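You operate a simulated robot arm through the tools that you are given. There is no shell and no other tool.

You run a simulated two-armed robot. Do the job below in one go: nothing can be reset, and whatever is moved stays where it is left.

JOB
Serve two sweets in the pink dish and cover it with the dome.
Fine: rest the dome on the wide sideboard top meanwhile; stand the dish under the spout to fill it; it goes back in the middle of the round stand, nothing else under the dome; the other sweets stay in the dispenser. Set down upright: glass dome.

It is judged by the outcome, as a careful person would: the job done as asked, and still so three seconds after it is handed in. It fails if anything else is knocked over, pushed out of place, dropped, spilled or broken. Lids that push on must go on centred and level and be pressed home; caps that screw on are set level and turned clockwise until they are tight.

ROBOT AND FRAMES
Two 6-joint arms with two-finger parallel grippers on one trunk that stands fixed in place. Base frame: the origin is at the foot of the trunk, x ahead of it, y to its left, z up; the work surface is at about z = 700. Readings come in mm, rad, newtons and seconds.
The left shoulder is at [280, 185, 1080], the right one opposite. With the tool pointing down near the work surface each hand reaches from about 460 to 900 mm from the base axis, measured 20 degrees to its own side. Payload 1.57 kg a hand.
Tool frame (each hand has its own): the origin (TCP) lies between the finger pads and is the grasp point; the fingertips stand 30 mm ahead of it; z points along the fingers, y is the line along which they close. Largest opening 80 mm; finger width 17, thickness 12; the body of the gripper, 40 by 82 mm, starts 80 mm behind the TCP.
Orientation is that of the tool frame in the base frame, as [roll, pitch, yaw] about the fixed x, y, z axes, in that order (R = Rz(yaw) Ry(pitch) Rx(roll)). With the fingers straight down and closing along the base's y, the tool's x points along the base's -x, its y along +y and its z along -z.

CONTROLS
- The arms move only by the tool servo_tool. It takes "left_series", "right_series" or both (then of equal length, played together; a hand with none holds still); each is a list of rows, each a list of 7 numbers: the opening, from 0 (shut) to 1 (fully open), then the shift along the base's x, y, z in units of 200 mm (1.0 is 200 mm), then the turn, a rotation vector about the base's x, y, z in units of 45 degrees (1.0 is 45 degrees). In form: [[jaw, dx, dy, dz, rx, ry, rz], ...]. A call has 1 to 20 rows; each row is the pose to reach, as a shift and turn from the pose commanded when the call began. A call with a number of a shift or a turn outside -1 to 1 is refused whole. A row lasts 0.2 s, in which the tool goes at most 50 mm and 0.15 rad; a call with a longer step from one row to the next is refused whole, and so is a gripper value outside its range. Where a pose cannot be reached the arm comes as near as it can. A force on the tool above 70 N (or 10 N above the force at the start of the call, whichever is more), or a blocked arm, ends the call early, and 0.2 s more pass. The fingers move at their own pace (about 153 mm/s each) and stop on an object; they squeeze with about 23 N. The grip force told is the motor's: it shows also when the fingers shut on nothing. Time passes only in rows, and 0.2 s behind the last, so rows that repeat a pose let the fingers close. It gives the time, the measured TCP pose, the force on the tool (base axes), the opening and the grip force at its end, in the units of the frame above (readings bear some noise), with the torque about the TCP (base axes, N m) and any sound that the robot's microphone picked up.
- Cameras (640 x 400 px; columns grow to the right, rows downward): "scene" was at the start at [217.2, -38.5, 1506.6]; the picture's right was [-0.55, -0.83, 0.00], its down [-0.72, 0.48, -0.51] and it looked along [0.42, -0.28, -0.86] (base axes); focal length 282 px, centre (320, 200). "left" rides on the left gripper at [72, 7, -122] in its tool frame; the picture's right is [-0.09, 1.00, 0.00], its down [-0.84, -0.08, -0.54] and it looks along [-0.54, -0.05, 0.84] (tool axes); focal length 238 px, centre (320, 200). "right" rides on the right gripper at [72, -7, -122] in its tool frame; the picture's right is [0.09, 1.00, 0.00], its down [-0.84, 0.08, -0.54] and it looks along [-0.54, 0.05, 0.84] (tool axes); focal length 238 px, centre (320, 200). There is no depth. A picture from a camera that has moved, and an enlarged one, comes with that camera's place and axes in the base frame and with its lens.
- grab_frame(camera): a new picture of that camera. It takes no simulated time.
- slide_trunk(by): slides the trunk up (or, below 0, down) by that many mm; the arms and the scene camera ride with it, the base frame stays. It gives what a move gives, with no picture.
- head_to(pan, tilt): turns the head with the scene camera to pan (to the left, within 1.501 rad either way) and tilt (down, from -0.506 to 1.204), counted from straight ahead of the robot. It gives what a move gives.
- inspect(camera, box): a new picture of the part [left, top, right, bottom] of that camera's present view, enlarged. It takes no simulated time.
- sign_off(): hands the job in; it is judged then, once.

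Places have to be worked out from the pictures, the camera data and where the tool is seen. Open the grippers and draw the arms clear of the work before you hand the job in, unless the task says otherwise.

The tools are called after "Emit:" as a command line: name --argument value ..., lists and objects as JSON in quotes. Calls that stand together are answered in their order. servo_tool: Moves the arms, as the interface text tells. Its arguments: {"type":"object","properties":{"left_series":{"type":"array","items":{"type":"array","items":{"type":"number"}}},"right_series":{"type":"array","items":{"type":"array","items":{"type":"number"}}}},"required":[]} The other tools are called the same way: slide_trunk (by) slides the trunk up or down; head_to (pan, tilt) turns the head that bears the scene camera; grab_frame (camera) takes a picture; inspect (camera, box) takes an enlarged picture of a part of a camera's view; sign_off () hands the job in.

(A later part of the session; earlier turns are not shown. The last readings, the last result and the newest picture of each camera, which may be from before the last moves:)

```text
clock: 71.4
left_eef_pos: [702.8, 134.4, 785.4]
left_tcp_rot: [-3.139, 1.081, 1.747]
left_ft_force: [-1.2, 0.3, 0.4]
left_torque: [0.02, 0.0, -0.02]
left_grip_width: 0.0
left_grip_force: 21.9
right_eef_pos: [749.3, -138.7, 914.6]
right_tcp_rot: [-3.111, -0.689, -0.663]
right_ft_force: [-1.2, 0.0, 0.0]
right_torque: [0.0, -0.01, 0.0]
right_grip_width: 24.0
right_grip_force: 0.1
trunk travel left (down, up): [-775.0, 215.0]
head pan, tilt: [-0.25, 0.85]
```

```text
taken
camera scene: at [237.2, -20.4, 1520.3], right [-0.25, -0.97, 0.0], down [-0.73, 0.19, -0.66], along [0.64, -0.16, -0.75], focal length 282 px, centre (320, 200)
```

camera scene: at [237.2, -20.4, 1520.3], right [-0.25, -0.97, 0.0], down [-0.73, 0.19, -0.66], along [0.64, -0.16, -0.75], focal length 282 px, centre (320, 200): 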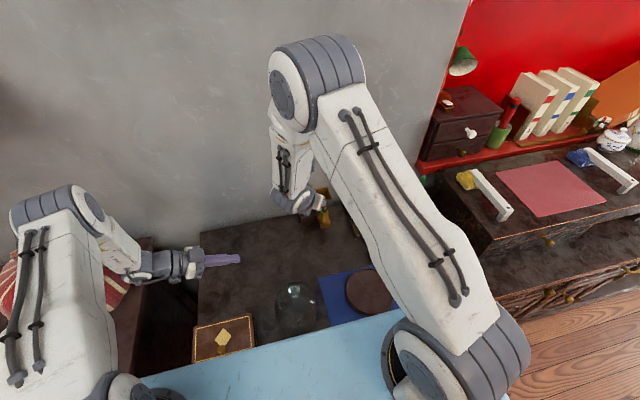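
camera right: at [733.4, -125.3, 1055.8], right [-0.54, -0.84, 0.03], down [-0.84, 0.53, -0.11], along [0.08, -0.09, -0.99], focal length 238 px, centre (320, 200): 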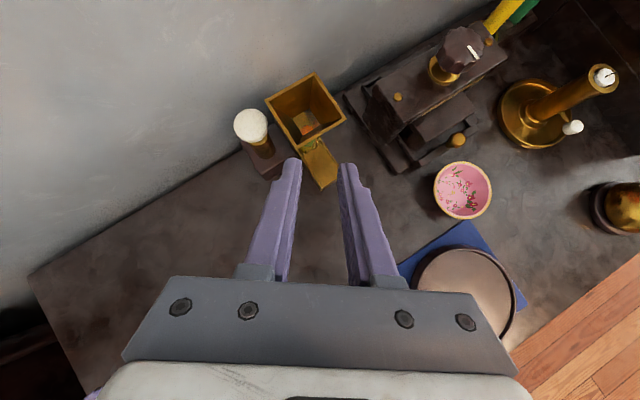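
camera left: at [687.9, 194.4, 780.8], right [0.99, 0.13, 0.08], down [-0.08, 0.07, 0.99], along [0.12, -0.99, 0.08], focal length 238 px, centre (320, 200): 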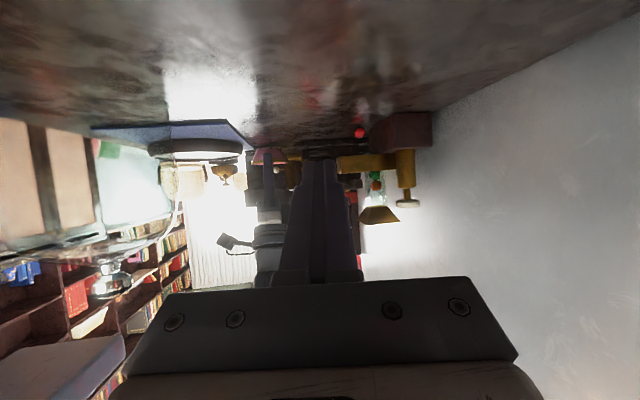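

Pitching works in this configuration. I finish the pitch to about 25° above horizontal and go down to the pre-grasp point in front of the chute, about 80 mm back from the sweet.

Emit:
servo_tool --right_series '[[0.3, -0.1, 0.08, 0, -0.11, -0.14, 0], [0.3, -0.15, 0.12, -0.1, -0.22, -0.28, 0], [0.3, -0.15, 0.12, -0.25, -0.32, -0.41, 0], [0.3, -0.15, 0.12, -0.45, -0.342, -0.438, 0], [0.3, -0.12, 0.1, -0.65, -0.342, -0.438, 0], [0.3, -0.082, 0.081, -0.79, -0.342, -0.438, 0], [0.3, -0.082, 0.081, -0.79, -0.342, -0.438, 0]]'

Emit:
grab_frame --camera "right"

Emit:
grab_frame --camera "left"

Emit:
grab_frame --camera "scene"

```text
clock: 73.0
left_eef_pos: [701.9, 134.3, 787.4]
left_tcp_rot: [3.141, 1.081, 1.744]
left_ft_force: [0.2, 0.7, -0.1]
left_torque: [-0.03, -0.02, -0.02]
left_grip_width: 0.0
left_grip_force: 21.6
right_eef_pos: [734.1, -119.9, 765.5]
right_tcp_rot: [-3.078, -1.129, -0.692]
right_ft_force: [-0.3, -0.7, -0.1]
right_torque: [-0.01, 0.03, 0.01]
right_grip_width: 24.0
right_grip_force: 0.0
trunk travel left (down, up): [-775.0, 215.0]
head pan, tilt: [-0.25, 0.85]
```

```text
taken
camera right: at [671.5, -71.3, 883.2], right [-0.56, -0.83, 0.06], down [-0.72, 0.45, -0.53], along [0.41, -0.34, -0.85], focal length 238 px, centre (320, 200)
```

right: 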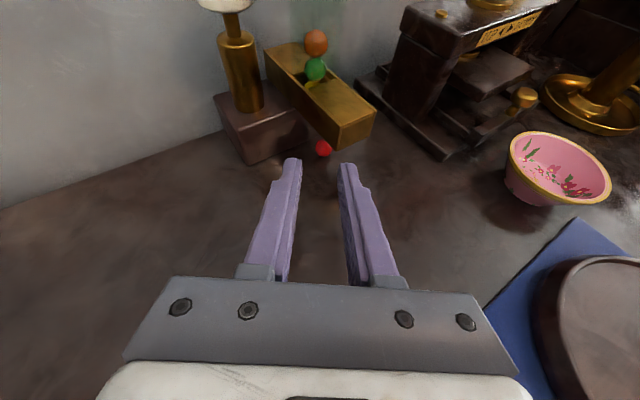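

```text
taken
camera left: at [683.8, 275.3, 781.6], right [0.99, 0.13, 0.08], down [-0.09, 0.07, 0.99], along [0.12, -0.99, 0.08], focal length 238 px, centre (320, 200)
```

left: 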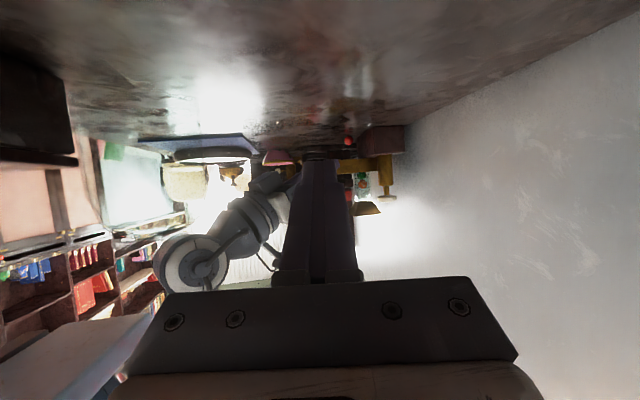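

```text
taken
camera scene: at [234.8, -20.3, 1522.0], right [-0.25, -0.97, 0.0], down [-0.73, 0.19, -0.66], along [0.64, -0.16, -0.75], focal length 282 px, centre (320, 200)
```

scene: 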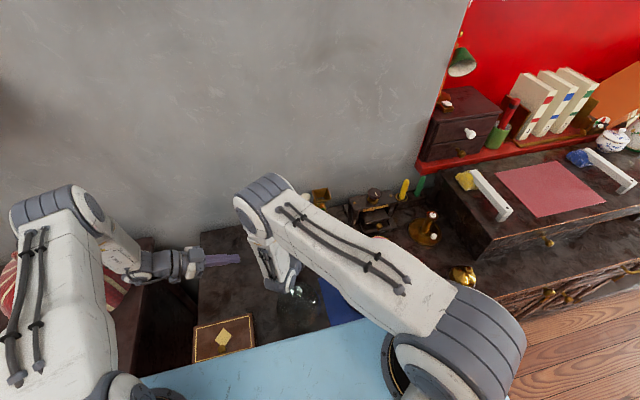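

The right camera now shows the red sweet straight ahead under the chute. But the measured pose lags the command and the scene camera shifted slightly, so I check whether the right forearm is touching the dome.

Emit:
inspect --camera "left" --box '[60, 120, 330, 300]'

Emit:
inspect --camera "scene" --box '[230, 220, 370, 340]'

```text
2.22 times, centred on (195, 210) of left
camera zoom: at [683.8, 275.3, 781.6], right [0.99, 0.13, 0.08], down [-0.09, 0.07, 0.99], along [0.12, -0.99, 0.08], focal length 530 px, centre (598, 178)
```

zoom: 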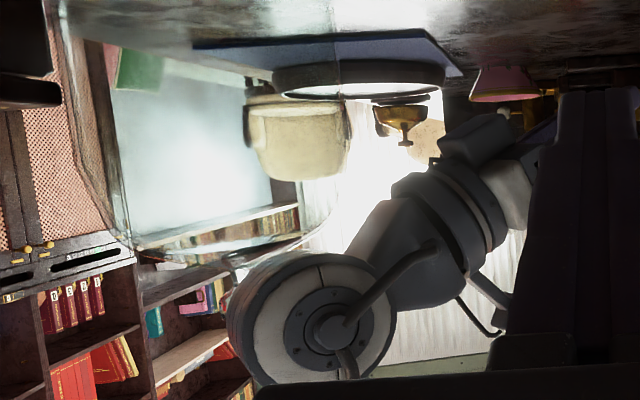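

```text
3.33 times, centred on (300, 280) of scene
camera zoom: at [234.8, -20.3, 1522.0], right [-0.25, -0.97, 0.0], down [-0.73, 0.19, -0.66], along [0.64, -0.16, -0.75], focal length 940 px, centre (387, -67)
```

zoom: 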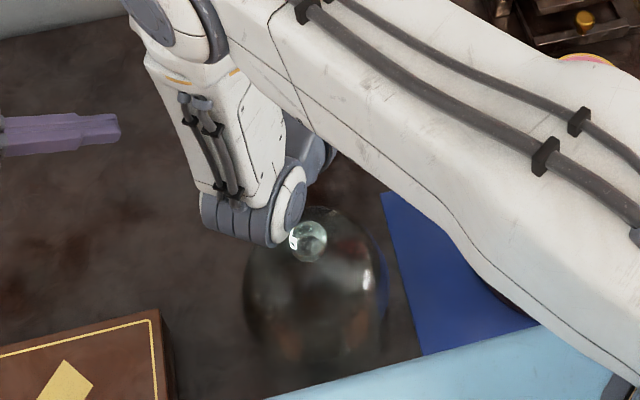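

The right wrist joint appears to be resting against the dome (pose lag and trunk deflection). I lift straight up immediately.

Emit:
servo_tool --right_series '[[0.3, 0, 0, 0.1, 0, 0, 0], [0.3, 0, 0, 0.3, 0, 0, 0], [0.3, 0, 0, 0.5, 0, 0, 0], [0.3, 0, 0, 0.5, 0, 0, 0]]'

Emit:
grab_frame --camera "scene"

Emit:
inspect --camera "left" --box '[60, 120, 330, 300]'

Emit:
inspect --camera "scene" --box '[230, 220, 370, 340]'

```text
clock: 74.0
left_eef_pos: [702.0, 134.0, 784.6]
left_tcp_rot: [-3.139, 1.08, 1.748]
left_ft_force: [0.3, -0.3, -0.2]
left_torque: [-0.01, -0.01, -0.02]
left_grip_width: 0.0
left_grip_force: 21.4
right_eef_pos: [732.4, -122.4, 856.2]
right_tcp_rot: [-3.112, -1.121, -0.66]
right_ft_force: [-0.2, 0.3, 0.3]
right_torque: [0.0, 0.0, 0.0]
right_grip_width: 24.2
right_grip_force: 0.0
trunk travel left (down, up): [-775.0, 215.0]
head pan, tilt: [-0.25, 0.85]
```

```text
taken
camera scene: at [236.9, -20.5, 1520.3], right [-0.25, -0.97, 0.0], down [-0.73, 0.19, -0.66], along [0.64, -0.16, -0.75], focal length 282 px, centre (320, 200)
```

scene: 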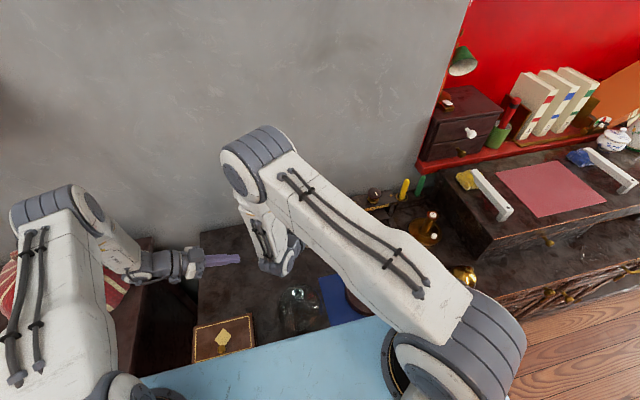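

```text
2.22 times, centred on (195, 210) of left
camera zoom: at [684.8, 275.1, 779.3], right [0.99, 0.13, 0.08], down [-0.09, 0.07, 0.99], along [0.12, -0.99, 0.08], focal length 530 px, centre (598, 178)
```

zoom: 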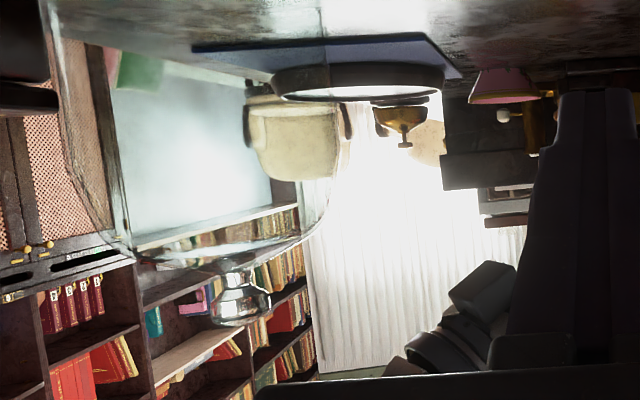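

```text
3.33 times, centred on (300, 280) of scene
camera zoom: at [236.9, -20.5, 1520.3], right [-0.25, -0.97, 0.0], down [-0.73, 0.19, -0.66], along [0.64, -0.16, -0.75], focal length 940 px, centre (387, -67)
```

zoom: 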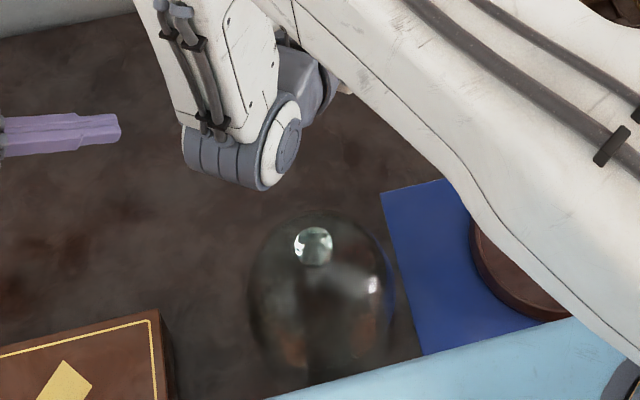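

The dome stayed upright (nudged only a few mm) and the arm is clear of it. A straight +x approach would keep the wrist away from the dome, so I test that heading in free space higher up.

Emit:
servo_tool --right_series '[[0.3, 0, 0, 0.1, 0, 0, 0], [0.3, -0.05, -0.1, 0.15, 0, 0, 0.17], [0.3, -0.1, -0.2, 0.15, 0, 0, 0.34], [0.3, -0.15, -0.28, 0.15, 0, 0, 0.51], [0.3, -0.15, -0.28, 0.15, 0, 0, 0.68], [0.3, -0.15, -0.28, 0.15, 0, 0, 0.84], [0.3, -0.15, -0.28, 0.15, 0, 0, 0.84]]'

Emit:
grab_frame --camera "right"

Emit:
grab_frame --camera "scene"

Emit:
grab_frame --camera "left"

```text
clock: 75.6
left_eef_pos: [703.5, 134.7, 785.3]
left_tcp_rot: [-3.138, 1.079, 1.748]
left_ft_force: [-0.4, 0.2, 0.5]
left_torque: [0.02, -0.01, 0.03]
left_grip_width: 0.0
left_grip_force: 21.5
right_eef_pos: [681.8, -110.7, 885.8]
right_tcp_rot: [-3.117, -1.124, -0.002]
right_ft_force: [0.2, -0.2, 0.1]
right_torque: [-0.02, -0.02, 0.0]
right_grip_width: 23.9
right_grip_force: 0.0
right hand out of reach, approached as far as the arm can: row 5, 6, 7
trunk travel left (down, up): [-775.0, 215.0]
head pan, tilt: [-0.25, 0.85]
```

```text
taken
camera right: at [602.0, -108.4, 1005.1], right [0.06, -1.0, 0.07], down [-0.85, -0.09, -0.52], along [0.53, -0.03, -0.85], focal length 238 px, centre (320, 200)
```

right: 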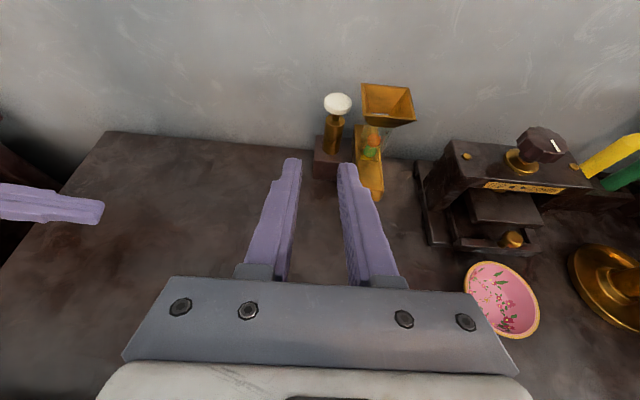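

```text
taken
camera scene: at [237.0, -20.4, 1520.4], right [-0.25, -0.97, 0.0], down [-0.73, 0.19, -0.66], along [0.64, -0.16, -0.75], focal length 282 px, centre (320, 200)
```

scene: 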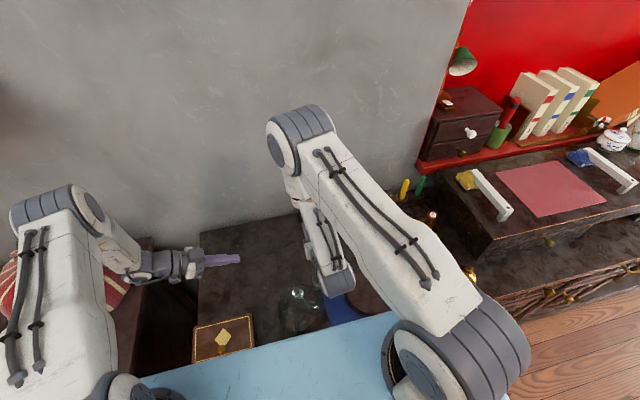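

```text
taken
camera left: at [684.9, 275.0, 779.3], right [0.99, 0.13, 0.08], down [-0.09, 0.07, 0.99], along [0.12, -0.99, 0.08], focal length 238 px, centre (320, 200)
```

left: 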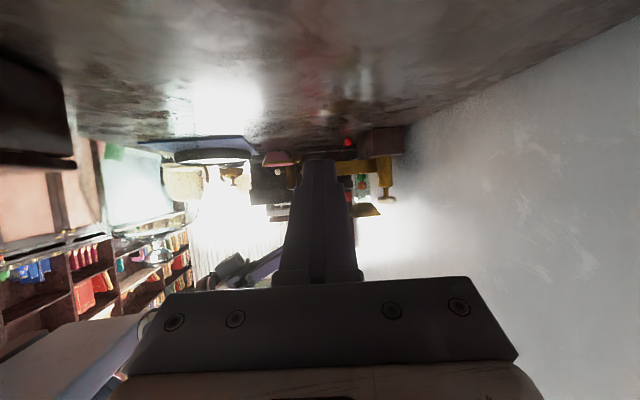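

That heading exceeds the wrist range there. A heading of about -50° keeps both the wrist off the dome (≈35 mm) and the fingers off the block, so I turn to that in free space at height.

Emit:
servo_tool --right_series '[[0.3, 0.05, 0, 0.02, 0, 0, -0.15], [0.3, 0.12, 0, 0.02, 0, 0, -0.3], [0.3, 0.2, 0, 0.02, 0, 0, -0.45], [0.3, 0.27, 0.01, 0.02, 0, 0, -0.6], [0.3, 0.32, 0.012, 0.02, 0, 0, -0.76], [0.3, 0.32, 0.012, 0.02, 0, 0, -0.92], [0.3, 0.32, 0.012, 0.02, 0, 0, -1.0], [0.3, 0.32, 0.012, 0.02, 0, 0, -1.0]]'

Emit:
grab_frame --camera "scene"

Emit:
grab_frame --camera "right"

```text
clock: 77.4
left_eef_pos: [703.8, 135.3, 785.7]
left_tcp_rot: [-3.14, 1.081, 1.748]
left_ft_force: [-0.1, -0.6, -0.6]
left_torque: [0.01, -0.02, -0.01]
left_grip_width: 0.0
left_grip_force: 21.1
right_eef_pos: [747.0, -105.4, 889.8]
right_tcp_rot: [-3.112, -1.122, -0.789]
right_ft_force: [-0.6, 0.3, 0.0]
right_torque: [0.0, -0.02, -0.03]
right_grip_width: 24.3
right_grip_force: 0.1
trunk travel left (down, up): [-775.0, 215.0]
head pan, tilt: [-0.25, 0.85]
```

```text
taken
camera scene: at [237.1, -20.4, 1520.4], right [-0.25, -0.97, 0.0], down [-0.73, 0.19, -0.66], along [0.64, -0.16, -0.75], focal length 282 px, centre (320, 200)
```

scene: 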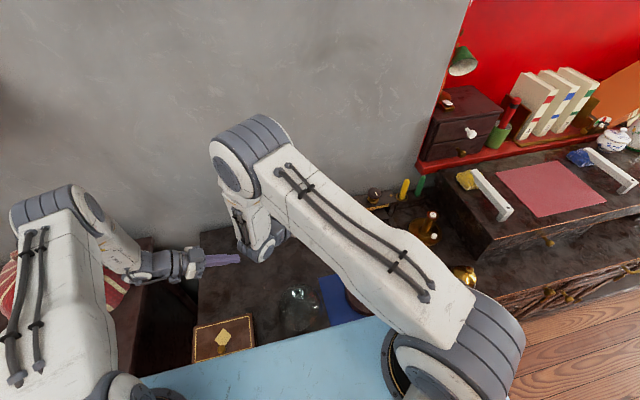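

```text
taken
camera right: at [691.8, -49.5, 1008.2], right [-0.66, -0.75, 0.07], down [-0.66, 0.54, -0.52], along [0.35, -0.39, -0.85], focal length 238 px, centre (320, 200)
```

right: 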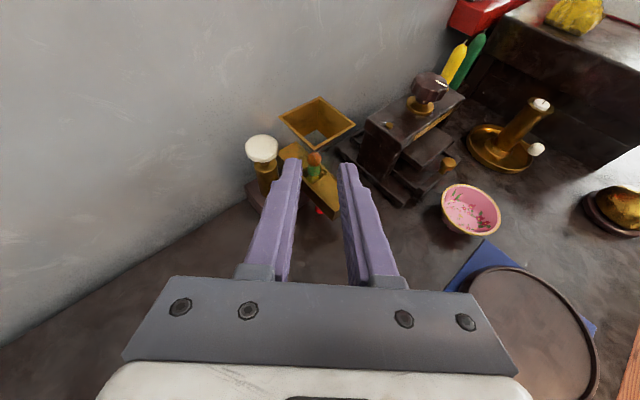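

Heading is now -45° with no limit problem. I turn a few degrees more to -52°, lower part way, and raise the left hand out of the way.

Emit:
servo_tool --left_series '[[0, 0, 0.05, 0.1, 0, 0, 0], [0, 0, 0.1, 0.2, 0, 0, 0], [0, 0, 0.15, 0.3, 0, 0, 0], [0, 0, 0.2, 0.4, 0, 0, 0], [0, 0, 0.2, 0.5, 0, 0, 0]]' --right_series '[[0.28, 0.015, -0.023, 0, 0, 0, -0.1], [0.28, 0.015, -0.023, -0.1, 0, 0, -0.151], [0.28, 0.015, -0.023, -0.25, 0, 0, -0.151], [0.28, 0.015, -0.023, -0.45, 0, 0, -0.151], [0.28, 0.015, -0.023, -0.45, 0, 0, -0.151]]'

Emit:
grab_frame --camera "right"

Emit:
inspect --camera "scene" --box '[200, 180, 370, 340]'

```text
clock: 78.6
left_eef_pos: [704.0, 174.8, 883.8]
left_tcp_rot: [-3.135, 1.081, 1.748]
left_ft_force: [0.0, 0.0, -0.2]
left_torque: [-0.01, 0.0, 0.01]
left_grip_width: 0.2
left_grip_force: 21.1
right_eef_pos: [749.7, -112.6, 798.0]
right_tcp_rot: [-3.109, -1.123, -0.907]
right_ft_force: [0.2, -0.5, 1.6]
right_torque: [0.0, -0.03, -0.01]
right_grip_width: 22.6
right_grip_force: 0.0
trunk travel left (down, up): [-775.0, 215.0]
head pan, tilt: [-0.25, 0.85]
```

```text
taken
camera right: at [702.8, -48.6, 917.1], right [-0.74, -0.67, 0.07], down [-0.6, 0.61, -0.52], along [0.3, -0.43, -0.85], focal length 238 px, centre (320, 200)
```

right: 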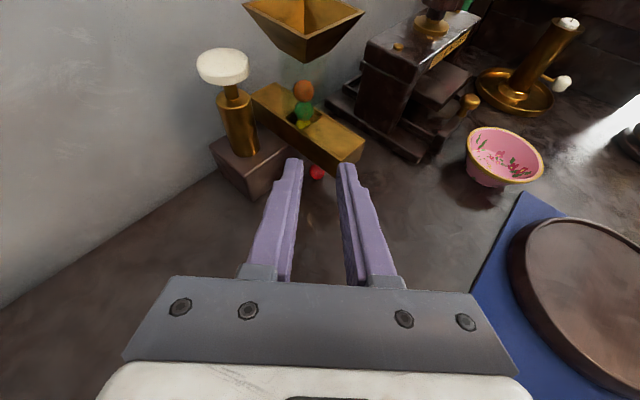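

```text
2.50 times, centred on (285, 260) of scene
camera zoom: at [237.3, -20.3, 1520.3], right [-0.25, -0.97, 0.0], down [-0.73, 0.19, -0.66], along [0.64, -0.16, -0.75], focal length 705 px, centre (408, 50)
```

zoom: 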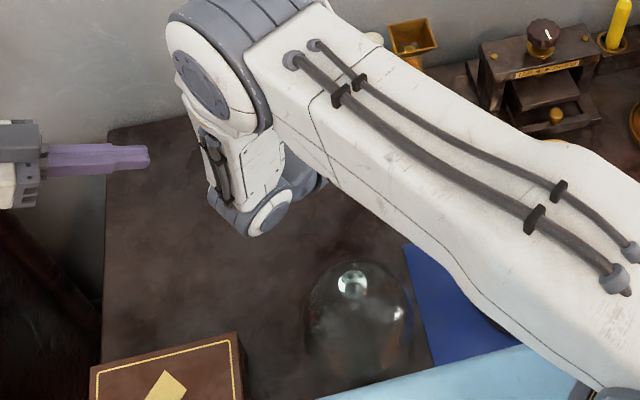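

The wrist is well clear of the dome and the sweet lies ahead between the fingers. I zoom in to refine its position.

Emit:
inspect --camera "right" --box '[250, 100, 400, 220]'

```text
3.33 times, centred on (325, 160) of right
camera zoom: at [702.8, -48.6, 917.1], right [-0.74, -0.67, 0.07], down [-0.6, 0.61, -0.52], along [0.3, -0.43, -0.85], focal length 794 px, centre (303, 333)
```

zoom: 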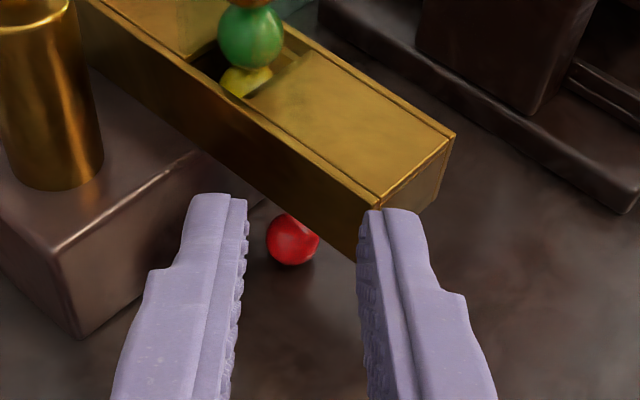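

The sweet's centre works out at about (805, -179, 708.5). I lower to the pre-grasp point on the approach line.

Emit:
servo_tool --right_series '[[0.28, -0.005, 0.005, -0.1, 0, 0, 0], [0.28, -0.01, 0.006, -0.2175, 0, 0, 0], [0.28, -0.01, 0.006, -0.2175, 0, 0, 0]]'

Emit:
inspect --camera "right" --box '[220, 80, 420, 240]'

Emit:
inspect --camera "scene" --box '[200, 180, 370, 340]'

```text
clock: 79.4
left_eef_pos: [705.2, 174.2, 882.8]
left_tcp_rot: [-3.138, 1.079, 1.745]
left_ft_force: [0.2, 0.1, 0.1]
left_torque: [-0.05, 0.03, 0.0]
left_grip_width: 0.1
left_grip_force: 21.7
right_eef_pos: [747.9, -110.5, 754.6]
right_tcp_rot: [-3.113, -1.122, -0.906]
right_ft_force: [0.1, 0.5, 0.1]
right_torque: [-0.02, 0.0, 0.0]
right_grip_width: 22.3
right_grip_force: 0.0
trunk travel left (down, up): [-775.0, 215.0]
head pan, tilt: [-0.25, 0.85]
```

```text
2.50 times, centred on (320, 160) of right
camera zoom: at [701.3, -47.7, 874.3], right [-0.74, -0.67, 0.07], down [-0.6, 0.61, -0.52], along [0.3, -0.43, -0.85], focal length 596 px, centre (320, 300)
```

zoom: 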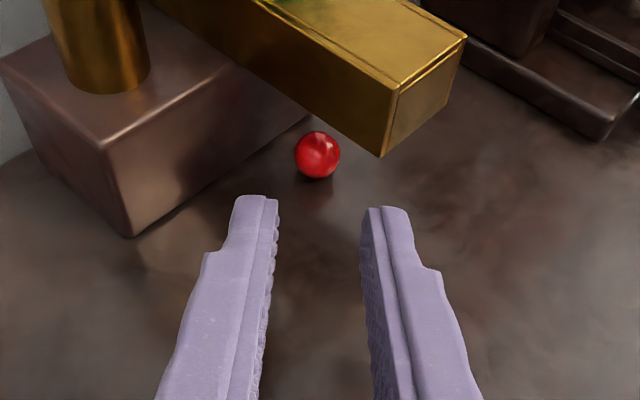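

```text
2.50 times, centred on (285, 260) of scene
camera zoom: at [237.2, -20.4, 1520.4], right [-0.25, -0.97, 0.0], down [-0.73, 0.19, -0.66], along [0.64, -0.16, -0.75], focal length 705 px, centre (408, 50)
```

zoom: 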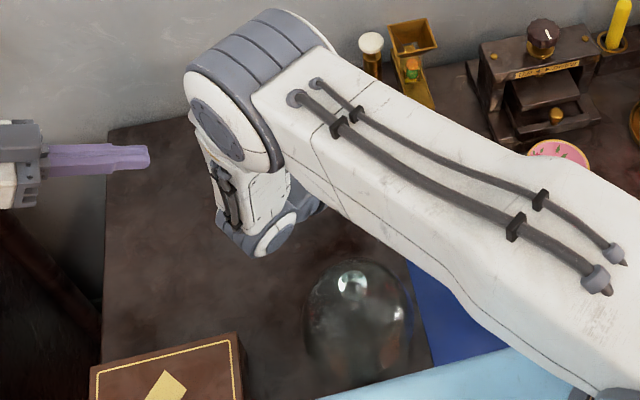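

The sweet is centred between the fingertips. I advance 45 mm along the tool axis under the chute edge and check.

Emit:
servo_tool --right_series '[[0.28, 0.044, -0.052, -0.033, 0, 0, 0], [0.28, 0.087, -0.104, -0.065, 0, 0, 0], [0.28, 0.131, -0.155, -0.0975, 0, 0, 0], [0.28, 0.131, -0.155, -0.0975, 0, 0, 0]]'

Emit:
inspect --camera "right" --box '[220, 80, 420, 240]'

```text
clock: 80.4
left_eef_pos: [705.0, 175.9, 883.1]
left_tcp_rot: [-3.138, 1.081, 1.747]
left_ft_force: [-0.2, -0.1, -0.6]
left_torque: [0.02, 0.01, -0.03]
left_grip_width: 0.0
left_grip_force: 21.1
right_eef_pos: [774.5, -139.5, 736.2]
right_tcp_rot: [-3.111, -1.122, -0.906]
right_ft_force: [-0.1, 0.3, -0.2]
right_torque: [0.01, -0.04, -0.01]
right_grip_width: 22.5
right_grip_force: 0.1
trunk travel left (down, up): [-775.0, 215.0]
head pan, tilt: [-0.25, 0.85]
```

```text
2.50 times, centred on (320, 160) of right
camera zoom: at [727.6, -77.7, 855.4], right [-0.74, -0.67, 0.07], down [-0.6, 0.61, -0.52], along [0.3, -0.43, -0.85], focal length 596 px, centre (320, 300)
```

zoom: 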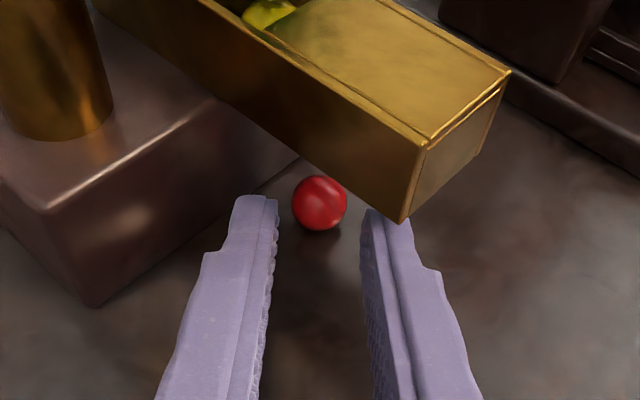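

Perfectly centred. I advance the last 29 mm and close gently on the sweet.

Emit:
servo_tool --right_series '[[0.28, 0.044, -0.052, -0.033, 0, 0, 0], [0.28, 0.085, -0.1, -0.0625, 0, 0, 0], [0.28, 0.085, -0.1, -0.0625, 0, 0, 0]]'

Emit:
inspect --camera "right" --box '[220, 80, 420, 240]'

```text
clock: 81.2
left_eef_pos: [704.0, 176.0, 882.7]
left_tcp_rot: [-3.138, 1.079, 1.747]
left_ft_force: [-1.1, 0.5, 0.5]
left_torque: [-0.01, -0.01, 0.01]
left_grip_width: 0.0
left_grip_force: 21.4
right_eef_pos: [792.0, -158.0, 724.0]
right_tcp_rot: [-3.113, -1.124, -0.904]
right_ft_force: [-12.7, 10.2, 6.6]
right_torque: [-0.02, -0.17, 0.26]
right_grip_width: 19.9
right_grip_force: 0.0
trunk travel left (down, up): [-775.0, 215.0]
head pan, tilt: [-0.25, 0.85]
```

```text
2.50 times, centred on (320, 160) of right
camera zoom: at [744.0, -95.8, 843.4], right [-0.74, -0.67, 0.07], down [-0.6, 0.61, -0.52], along [0.31, -0.43, -0.85], focal length 596 px, centre (320, 300)
```

zoom: 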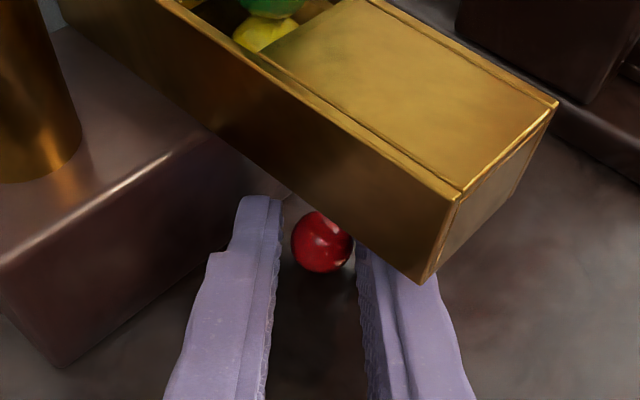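

A fingertip touched the dispenser's block (about 16 N), so I back off 4 mm and shift sideways away from the block, nudging the sweet along between the fingers.

Emit:
servo_tool --right_series '[[0.28, -0.012, 0.014, 0.0085, 0, 0, 0], [0.28, -0.012, 0.014, 0.0085, 0, 0, 0], [0.28, -0.022, 0.006, 0.0085, 0, 0, 0], [0.28, -0.032, -0.002, 0.0085, 0, 0, 0], [0.28, -0.043, -0.0115, 0.0085, 0, 0, 0], [0.28, -0.043, -0.0115, 0.0085, 0, 0, 0]]'

Emit:
inspect --camera "right" --box '[220, 80, 420, 240]'

```text
clock: 82.6
left_eef_pos: [705.9, 174.8, 883.3]
left_tcp_rot: [-3.136, 1.081, 1.749]
left_ft_force: [-1.1, 0.0, 1.4]
left_torque: [0.03, -0.01, 0.0]
left_grip_width: 0.0
left_grip_force: 21.5
right_eef_pos: [782.1, -162.0, 724.7]
right_tcp_rot: [-3.113, -1.121, -0.905]
right_ft_force: [0.6, -1.0, 0.0]
right_torque: [-0.02, 0.0, -0.03]
right_grip_width: 22.4
right_grip_force: 0.0
trunk travel left (down, up): [-775.0, 215.0]
head pan, tilt: [-0.25, 0.85]
```

```text
2.50 times, centred on (320, 160) of right
camera zoom: at [735.1, -99.9, 844.4], right [-0.74, -0.67, 0.07], down [-0.6, 0.61, -0.52], along [0.3, -0.43, -0.85], focal length 596 px, centre (320, 300)
```

zoom: 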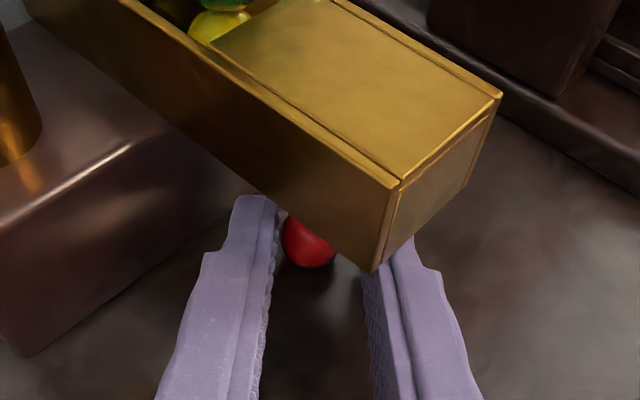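

The sweet moved along and now lies near (800, -181) with the fingers free. I advance about 8 mm more so the pads reach past its middle.

Emit:
servo_tool --right_series '[[0.28, 0.014, -0.016, -0.003, 0, 0, 0], [0.28, 0.0275, -0.0325, -0.006, 0, 0, 0], [0.28, 0.0275, -0.0325, -0.006, 0, 0, 0]]'

Emit:
inspect --camera "right" --box '[220, 80, 420, 240]'

```text
clock: 83.4
left_eef_pos: [705.4, 176.2, 882.8]
left_tcp_rot: [-3.139, 1.08, 1.748]
left_ft_force: [0.2, 0.9, 0.5]
left_torque: [-0.01, 0.0, 0.0]
left_grip_width: 0.0
left_grip_force: 21.4
right_eef_pos: [789.6, -170.3, 723.0]
right_tcp_rot: [-3.109, -1.121, -0.907]
right_ft_force: [-0.5, 0.6, 0.5]
right_torque: [0.0, 0.0, 0.01]
right_grip_width: 22.5
right_grip_force: 0.0
trunk travel left (down, up): [-775.0, 215.0]
head pan, tilt: [-0.25, 0.85]
```

```text
2.50 times, centred on (320, 160) of right
camera zoom: at [741.4, -106.9, 842.9], right [-0.74, -0.67, 0.07], down [-0.6, 0.61, -0.52], along [0.3, -0.43, -0.85], focal length 596 px, centre (320, 300)
```

zoom: 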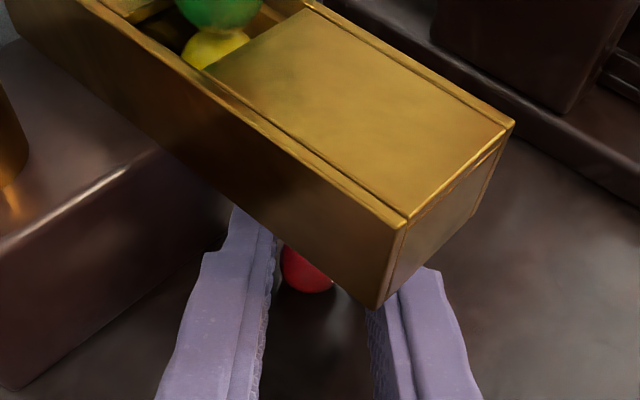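

The sweet is about 11 mm behind the tips but near the pads' lower edge, so I lower 1.5 mm, back off 3 mm and then close on it.

Emit:
servo_tool --right_series '[[0.28, -0.0097, 0.0115, -0.0075, 0, 0, 0], [0.28, -0.0097, 0.0115, -0.0085, 0, 0, 0], [0.2, -0.0097, 0.0115, -0.0085, 0, 0, 0], [0, -0.0097, 0.0115, -0.0085, 0, 0, 0], [0, -0.0097, 0.0115, -0.0085, 0, 0, 0]]'

Emit:
inspect --camera "right" --box '[220, 80, 420, 240]'

```text
clock: 84.6
left_eef_pos: [705.1, 174.6, 883.6]
left_tcp_rot: [-3.139, 1.08, 1.747]
left_ft_force: [-0.4, 0.0, -0.1]
left_torque: [-0.01, 0.0, -0.03]
left_grip_width: 0.0
left_grip_force: 20.9
right_eef_pos: [786.4, -167.3, 721.6]
right_tcp_rot: [-3.111, -1.121, -0.906]
right_ft_force: [-0.4, -0.4, 0.3]
right_torque: [-0.03, -0.01, 0.03]
right_grip_width: 6.6
right_grip_force: 23.4
trunk travel left (down, up): [-775.0, 215.0]
head pan, tilt: [-0.25, 0.85]
```

```text
2.50 times, centred on (320, 160) of right
camera zoom: at [738.9, -103.9, 841.3], right [-0.74, -0.67, 0.07], down [-0.6, 0.61, -0.52], along [0.3, -0.43, -0.85], focal length 596 px, centre (320, 300)
```

zoom: 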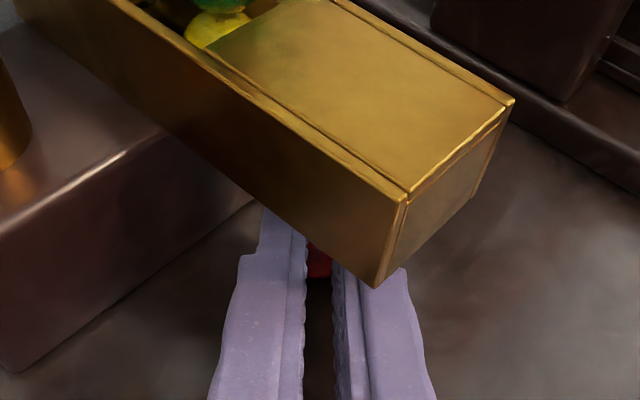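

The grip closed to 6.6 mm, so the fingers are likely pinching only a cap of the sweet. I gently draw back 12 mm horizontally to see whether it comes along.

Emit:
servo_tool --right_series '[[0, -0.01, 0.012, 0, 0, 0, 0], [0, -0.02, 0.024, 0, 0, 0, 0], [0, -0.03, 0.036, 0, 0, 0, 0], [0, -0.039, 0.046, 0, 0, 0, 0], [0, -0.039, 0.046, 0, 0, 0, 0]]'

Emit:
inspect --camera "right" --box '[220, 80, 420, 240]'

```text
clock: 85.8
left_eef_pos: [705.0, 176.5, 883.7]
left_tcp_rot: [-3.138, 1.081, 1.748]
left_ft_force: [0.8, 0.0, -0.6]
left_torque: [0.01, 0.02, -0.04]
left_grip_width: 0.0
left_grip_force: 21.5
right_eef_pos: [777.7, -157.7, 722.3]
right_tcp_rot: [-3.112, -1.122, -0.905]
right_ft_force: [-0.5, 0.2, 0.1]
right_torque: [-0.03, -0.04, 0.0]
right_grip_width: 6.7
right_grip_force: 22.8
trunk travel left (down, up): [-775.0, 215.0]
head pan, tilt: [-0.25, 0.85]
```

```text
2.50 times, centred on (320, 160) of right
camera zoom: at [730.7, -95.5, 841.5], right [-0.74, -0.67, 0.07], down [-0.6, 0.61, -0.52], along [0.3, -0.43, -0.85], focal length 596 px, centre (320, 300)
```

zoom: 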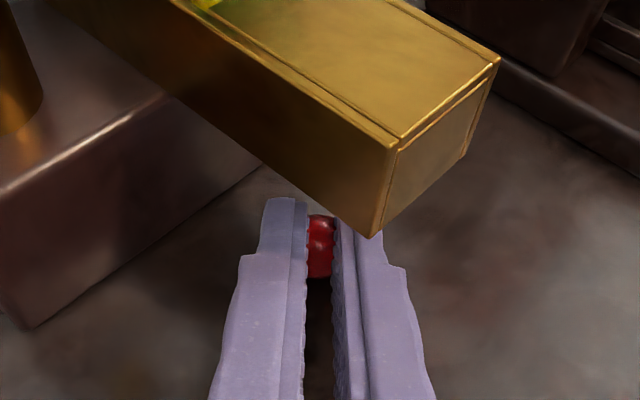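

The sweet follows the hand. I keep drawing it slowly out from under the chute along the table.

Emit:
servo_tool --right_series '[[0, -0.025, 0.03, 0, 0, 0, 0], [0, -0.055, 0.065, 0, 0, 0, 0], [0, -0.085, 0.1, 0, 0, 0, 0], [0, -0.115, 0.137, 0, 0, 0, 0], [0, -0.145, 0.172, 0, 0, 0, 0], [0, -0.145, 0.172, 0, 0, 0, 0]]'

Emit:
inspect --camera "right" --box '[220, 80, 420, 240]'

Emit:
grab_frame --camera "scene"

```text
clock: 87.2
left_eef_pos: [704.8, 174.7, 882.5]
left_tcp_rot: [-3.139, 1.08, 1.747]
left_ft_force: [0.2, -0.1, -0.3]
left_torque: [0.04, -0.04, -0.01]
left_grip_width: 0.0
left_grip_force: 21.0
right_eef_pos: [748.2, -123.1, 723.1]
right_tcp_rot: [-3.11, -1.123, -0.907]
right_ft_force: [0.3, -0.6, 0.1]
right_torque: [-0.01, 0.01, -0.03]
right_grip_width: 6.6
right_grip_force: 22.9
trunk travel left (down, up): [-775.0, 215.0]
head pan, tilt: [-0.25, 0.85]
```

```text
2.50 times, centred on (320, 160) of right
camera zoom: at [701.5, -61.0, 842.0], right [-0.74, -0.67, 0.07], down [-0.6, 0.61, -0.52], along [0.3, -0.43, -0.85], focal length 596 px, centre (320, 300)
```

zoom: 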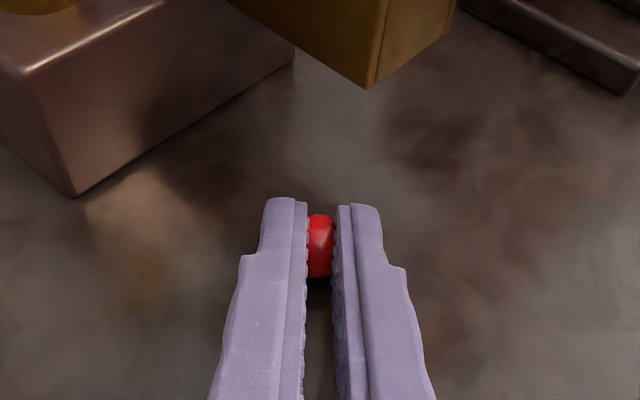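

```text
taken
camera scene: at [237.1, -20.4, 1520.4], right [-0.25, -0.97, 0.0], down [-0.73, 0.19, -0.66], along [0.64, -0.16, -0.75], focal length 282 px, centre (320, 200)
```

scene: 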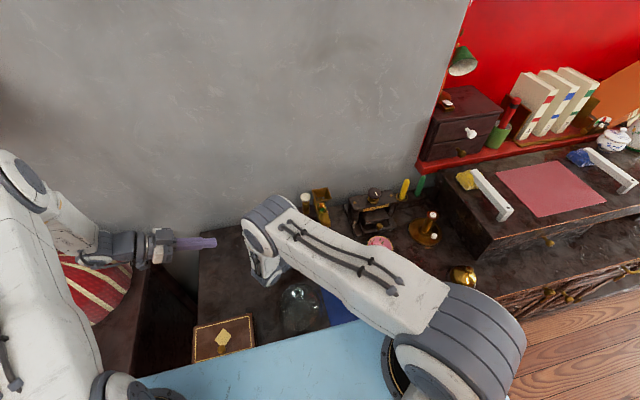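

The sweet is now out in the open, held by its top. I open, lower the fingers 5 mm around it (watching for table contact), and close again.

Emit:
servo_tool --right_series '[[0.15, 0, 0, 0, 0, 0, 0], [0.3, 0, 0, 0, 0, 0, 0], [0.3, 0, 0, -0.012, 0, 0, 0], [0.3, 0, 0, -0.025, 0, 0, 0], [0.3, 0, 0, -0.025, 0, 0, 0]]'

Emit:
inspect --camera "right" --box '[220, 80, 420, 240]'

```text
clock: 88.4
left_eef_pos: [702.7, 176.5, 883.9]
left_tcp_rot: [-3.139, 1.08, 1.745]
left_ft_force: [-0.1, 0.2, -0.8]
left_torque: [0.01, 0.0, 0.0]
left_grip_width: 0.0
left_grip_force: 21.0
right_eef_pos: [749.7, -123.1, 720.6]
right_tcp_rot: [-3.102, -1.13, -0.913]
right_ft_force: [-8.5, 4.8, 29.4]
right_torque: [-0.7, 0.09, -0.3]
right_grip_width: 26.4
right_grip_force: 1.4
trunk travel left (down, up): [-775.0, 215.0]
head pan, tilt: [-0.25, 0.85]
```

```text
2.50 times, centred on (320, 160) of right
camera zoom: at [701.6, -59.8, 839.2], right [-0.74, -0.67, 0.07], down [-0.59, 0.61, -0.53], along [0.31, -0.43, -0.85], focal length 596 px, centre (320, 300)
```

zoom: 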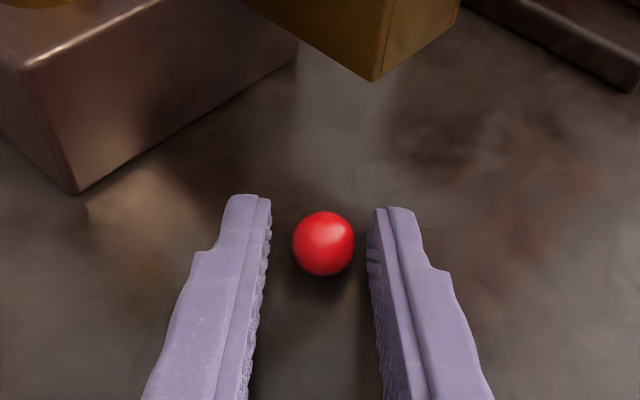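

The fingers touch the table there (29 N), so their height was right before: the light sweet simply gets squeezed. I raise 3 mm and grip it more gently with a partial closing, then lift slightly.

Emit:
servo_tool --right_series '[[0.3, 0, 0, 0.012, 0, 0, 0], [0.3, 0, 0, 0.018, 0, 0, 0], [0.13, 0, 0, 0.018, 0, 0, 0], [0.13, 0, 0, 0.018, 0, 0, 0], [0.13, 0, 0, 0.04, 0, 0, 0], [0.13, 0, 0, 0.08, 0, 0, 0], [0.13, 0, 0, 0.08, 0, 0, 0]]'

Emit:
inspect --camera "right" --box '[220, 80, 420, 240]'

```text
clock: 90.0
left_eef_pos: [705.2, 174.5, 882.8]
left_tcp_rot: [-3.137, 1.079, 1.748]
left_ft_force: [0.0, -0.1, -0.3]
left_torque: [0.01, -0.03, 0.02]
left_grip_width: 0.2
left_grip_force: 21.1
right_eef_pos: [750.4, -123.7, 732.5]
right_tcp_rot: [-3.11, -1.123, -0.906]
right_ft_force: [0.1, -1.2, -0.1]
right_torque: [0.02, 0.0, -0.01]
right_grip_width: 12.7
right_grip_force: 9.1
trunk travel left (down, up): [-775.0, 215.0]
head pan, tilt: [-0.25, 0.85]
```

```text
2.50 times, centred on (320, 160) of right
camera zoom: at [702.4, -60.9, 852.2], right [-0.74, -0.67, 0.07], down [-0.6, 0.61, -0.52], along [0.3, -0.43, -0.85], focal length 596 px, centre (320, 300)
```

zoom: 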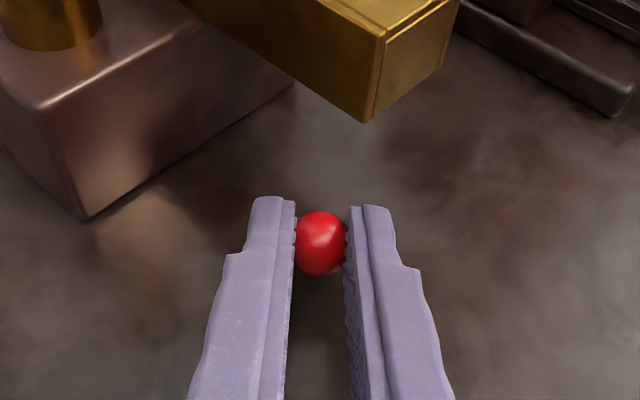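

The sweet is held and lifted. I raise it and bring the tool back toward vertical, away from the dome.

Emit:
servo_tool --right_series '[[0.13, 0, 0, 0.1, 0, 0, 0], [0.13, 0, 0, 0.25, 0.127, 0.107, 0], [0.13, 0, 0, 0.4, 0.255, 0.215, 0], [0.13, 0, -0.05, 0.55, 0.382, 0.322, 0], [0.13, 0, -0.1, 0.6, 0.51, 0.43, 0], [0.13, -0.05, -0.15, 0.6, 0.637, 0.537, 0], [0.13, -0.1, -0.2, 0.6, 0.765, 0.644, 0], [0.13, -0.1, -0.2, 0.6, 0.765, 0.644, 0]]'

Emit:
grab_frame --camera "right"

Emit:
grab_frame --camera "scene"

```text
clock: 91.8
left_eef_pos: [704.2, 175.1, 883.3]
left_tcp_rot: [-3.138, 1.081, 1.745]
left_ft_force: [-0.1, -0.3, 0.7]
left_torque: [0.0, 0.03, 0.0]
left_grip_width: 0.2
left_grip_force: 21.3
right_eef_pos: [729.5, -163.5, 853.8]
right_tcp_rot: [-3.137, -0.337, -0.888]
right_ft_force: [0.2, -0.5, -0.4]
right_torque: [0.03, 0.02, -0.03]
right_grip_width: 12.7
right_grip_force: 8.6
trunk travel left (down, up): [-775.0, 215.0]
head pan, tilt: [-0.25, 0.85]
```

```text
taken
camera right: at [751.2, -181.8, 993.9], right [-0.72, -0.7, 0.03], down [-0.67, 0.7, 0.24], along [-0.18, 0.15, -0.97], focal length 238 px, centre (320, 200)
```

right: 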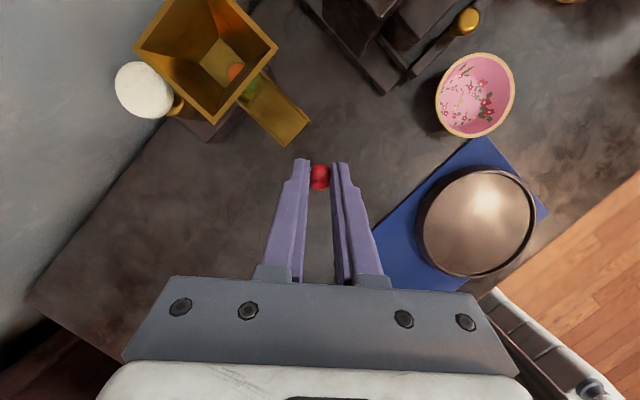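

```text
taken
camera scene: at [237.1, -20.6, 1520.4], right [-0.25, -0.97, 0.0], down [-0.73, 0.19, -0.66], along [0.64, -0.16, -0.75], focal length 282 px, centre (320, 200)
```

scene: 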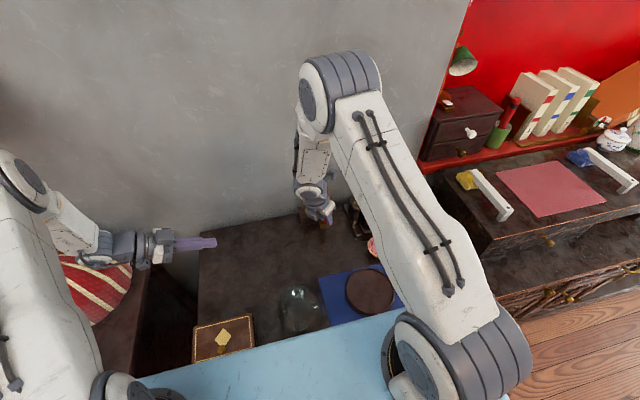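

The sweet is still held. I finish bringing the tool upright and carry it above the bowl at about (661, -330).

Emit:
servo_tool --right_series '[[0.13, -0.05, -0.13, 0, 0.11, 0.09, 0], [0.13, -0.11, -0.28, 0, 0.22, 0.18, 0], [0.13, -0.18, -0.44, 0, 0.333, 0.271, 0], [0.13, -0.25, -0.6, 0, 0.333, 0.271, 0], [0.13, -0.31, -0.75, 0, 0.333, 0.271, 0], [0.13, -0.3375, -0.8325, 0, 0.333, 0.271, 0], [0.13, -0.3375, -0.8325, 0, 0.333, 0.271, 0]]'

Emit:
grab_frame --camera "right"

Emit:
grab_frame --camera "scene"

```text
clock: 93.4
left_eef_pos: [705.1, 176.2, 883.8]
left_tcp_rot: [-3.139, 1.08, 1.748]
left_ft_force: [0.8, -0.2, 0.3]
left_torque: [0.0, 0.02, -0.02]
left_grip_width: 0.1
left_grip_force: 22.0
right_eef_pos: [661.1, -330.2, 853.8]
right_tcp_rot: [-3.136, 0.001, -0.888]
right_ft_force: [0.3, 0.5, -1.0]
right_torque: [-0.04, 0.01, -0.03]
right_grip_width: 13.0
right_grip_force: 8.7
trunk travel left (down, up): [-775.0, 215.0]
head pan, tilt: [-0.25, 0.85]
```

```text
taken
camera right: at [710.6, -383.7, 977.3], right [-0.71, -0.7, 0.0], down [-0.59, 0.6, 0.54], along [-0.38, 0.39, -0.84], focal length 238 px, centre (320, 200)
```

right: 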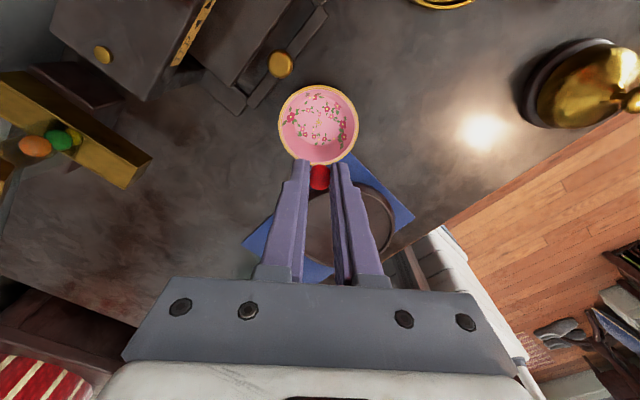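

```text
taken
camera scene: at [237.1, -20.6, 1520.4], right [-0.25, -0.97, 0.0], down [-0.73, 0.19, -0.66], along [0.64, -0.16, -0.75], focal length 282 px, centre (320, 200)
```

scene: 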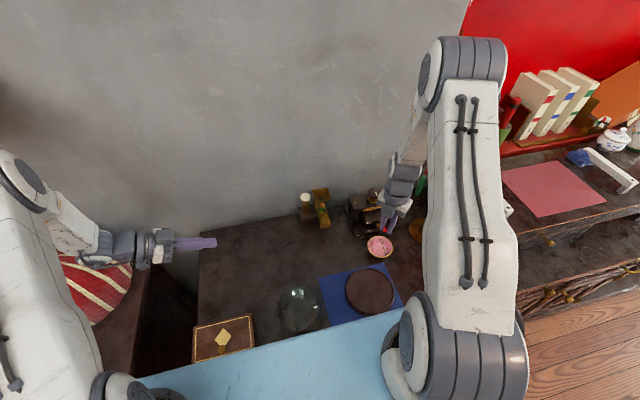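

The bowl centre is about (662, -332), right under the held sweet. I lower into the bowl and release it just above the bottom.

Emit:
servo_tool --right_series '[[0.13, 0.003, -0.005, -0.15, 0, 0, 0], [0.13, 0.005, -0.01, -0.3, 0, 0, 0], [0.13, 0.005, -0.01, -0.43, 0, 0, 0], [0.13, 0.005, -0.01, -0.52, 0, 0, 0], [0.13, 0.005, -0.01, -0.54, 0, 0, 0], [0.13, 0.005, -0.01, -0.54, 0, 0, 0]]'

Emit:
grab_frame --camera "right"

Emit:
inspect --camera "scene" --box '[340, 200, 430, 280]'

```text
clock: 94.8
left_eef_pos: [705.8, 174.8, 883.6]
left_tcp_rot: [-3.138, 1.08, 1.747]
left_ft_force: [-0.2, 0.9, -0.2]
left_torque: [-0.04, 0.0, -0.01]
left_grip_width: 0.0
left_grip_force: 21.3
right_eef_pos: [662.9, -333.1, 744.6]
right_tcp_rot: [-3.136, -0.001, -0.887]
right_ft_force: [0.4, -0.2, -0.7]
right_torque: [0.0, -0.01, -0.02]
right_grip_width: 13.1
right_grip_force: 8.3
trunk travel left (down, up): [-775.0, 215.0]
head pan, tilt: [-0.25, 0.85]
```

```text
taken
camera right: at [712.6, -386.4, 868.4], right [-0.71, -0.7, 0.0], down [-0.59, 0.6, 0.54], along [-0.38, 0.39, -0.84], focal length 238 px, centre (320, 200)
```

right: 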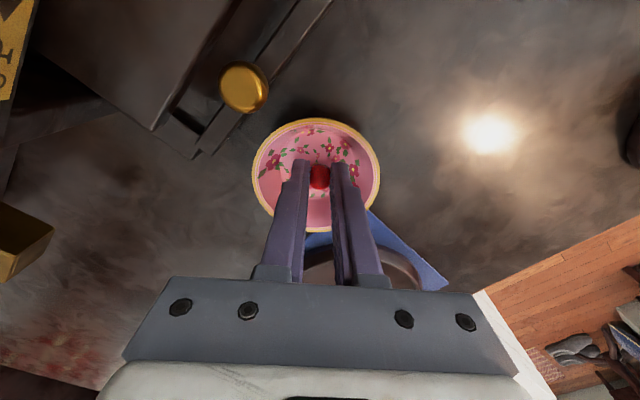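

```text
5.00 times, centred on (385, 240) of scene
camera zoom: at [237.1, -20.5, 1520.4], right [-0.25, -0.97, 0.0], down [-0.73, 0.19, -0.66], along [0.64, -0.16, -0.75], focal length 1410 px, centre (-5, 0)
```

zoom: 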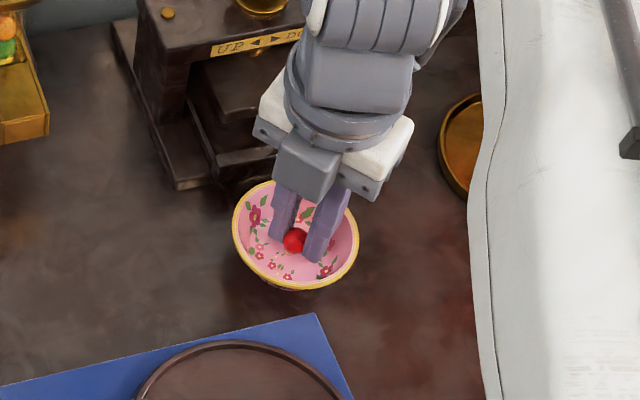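

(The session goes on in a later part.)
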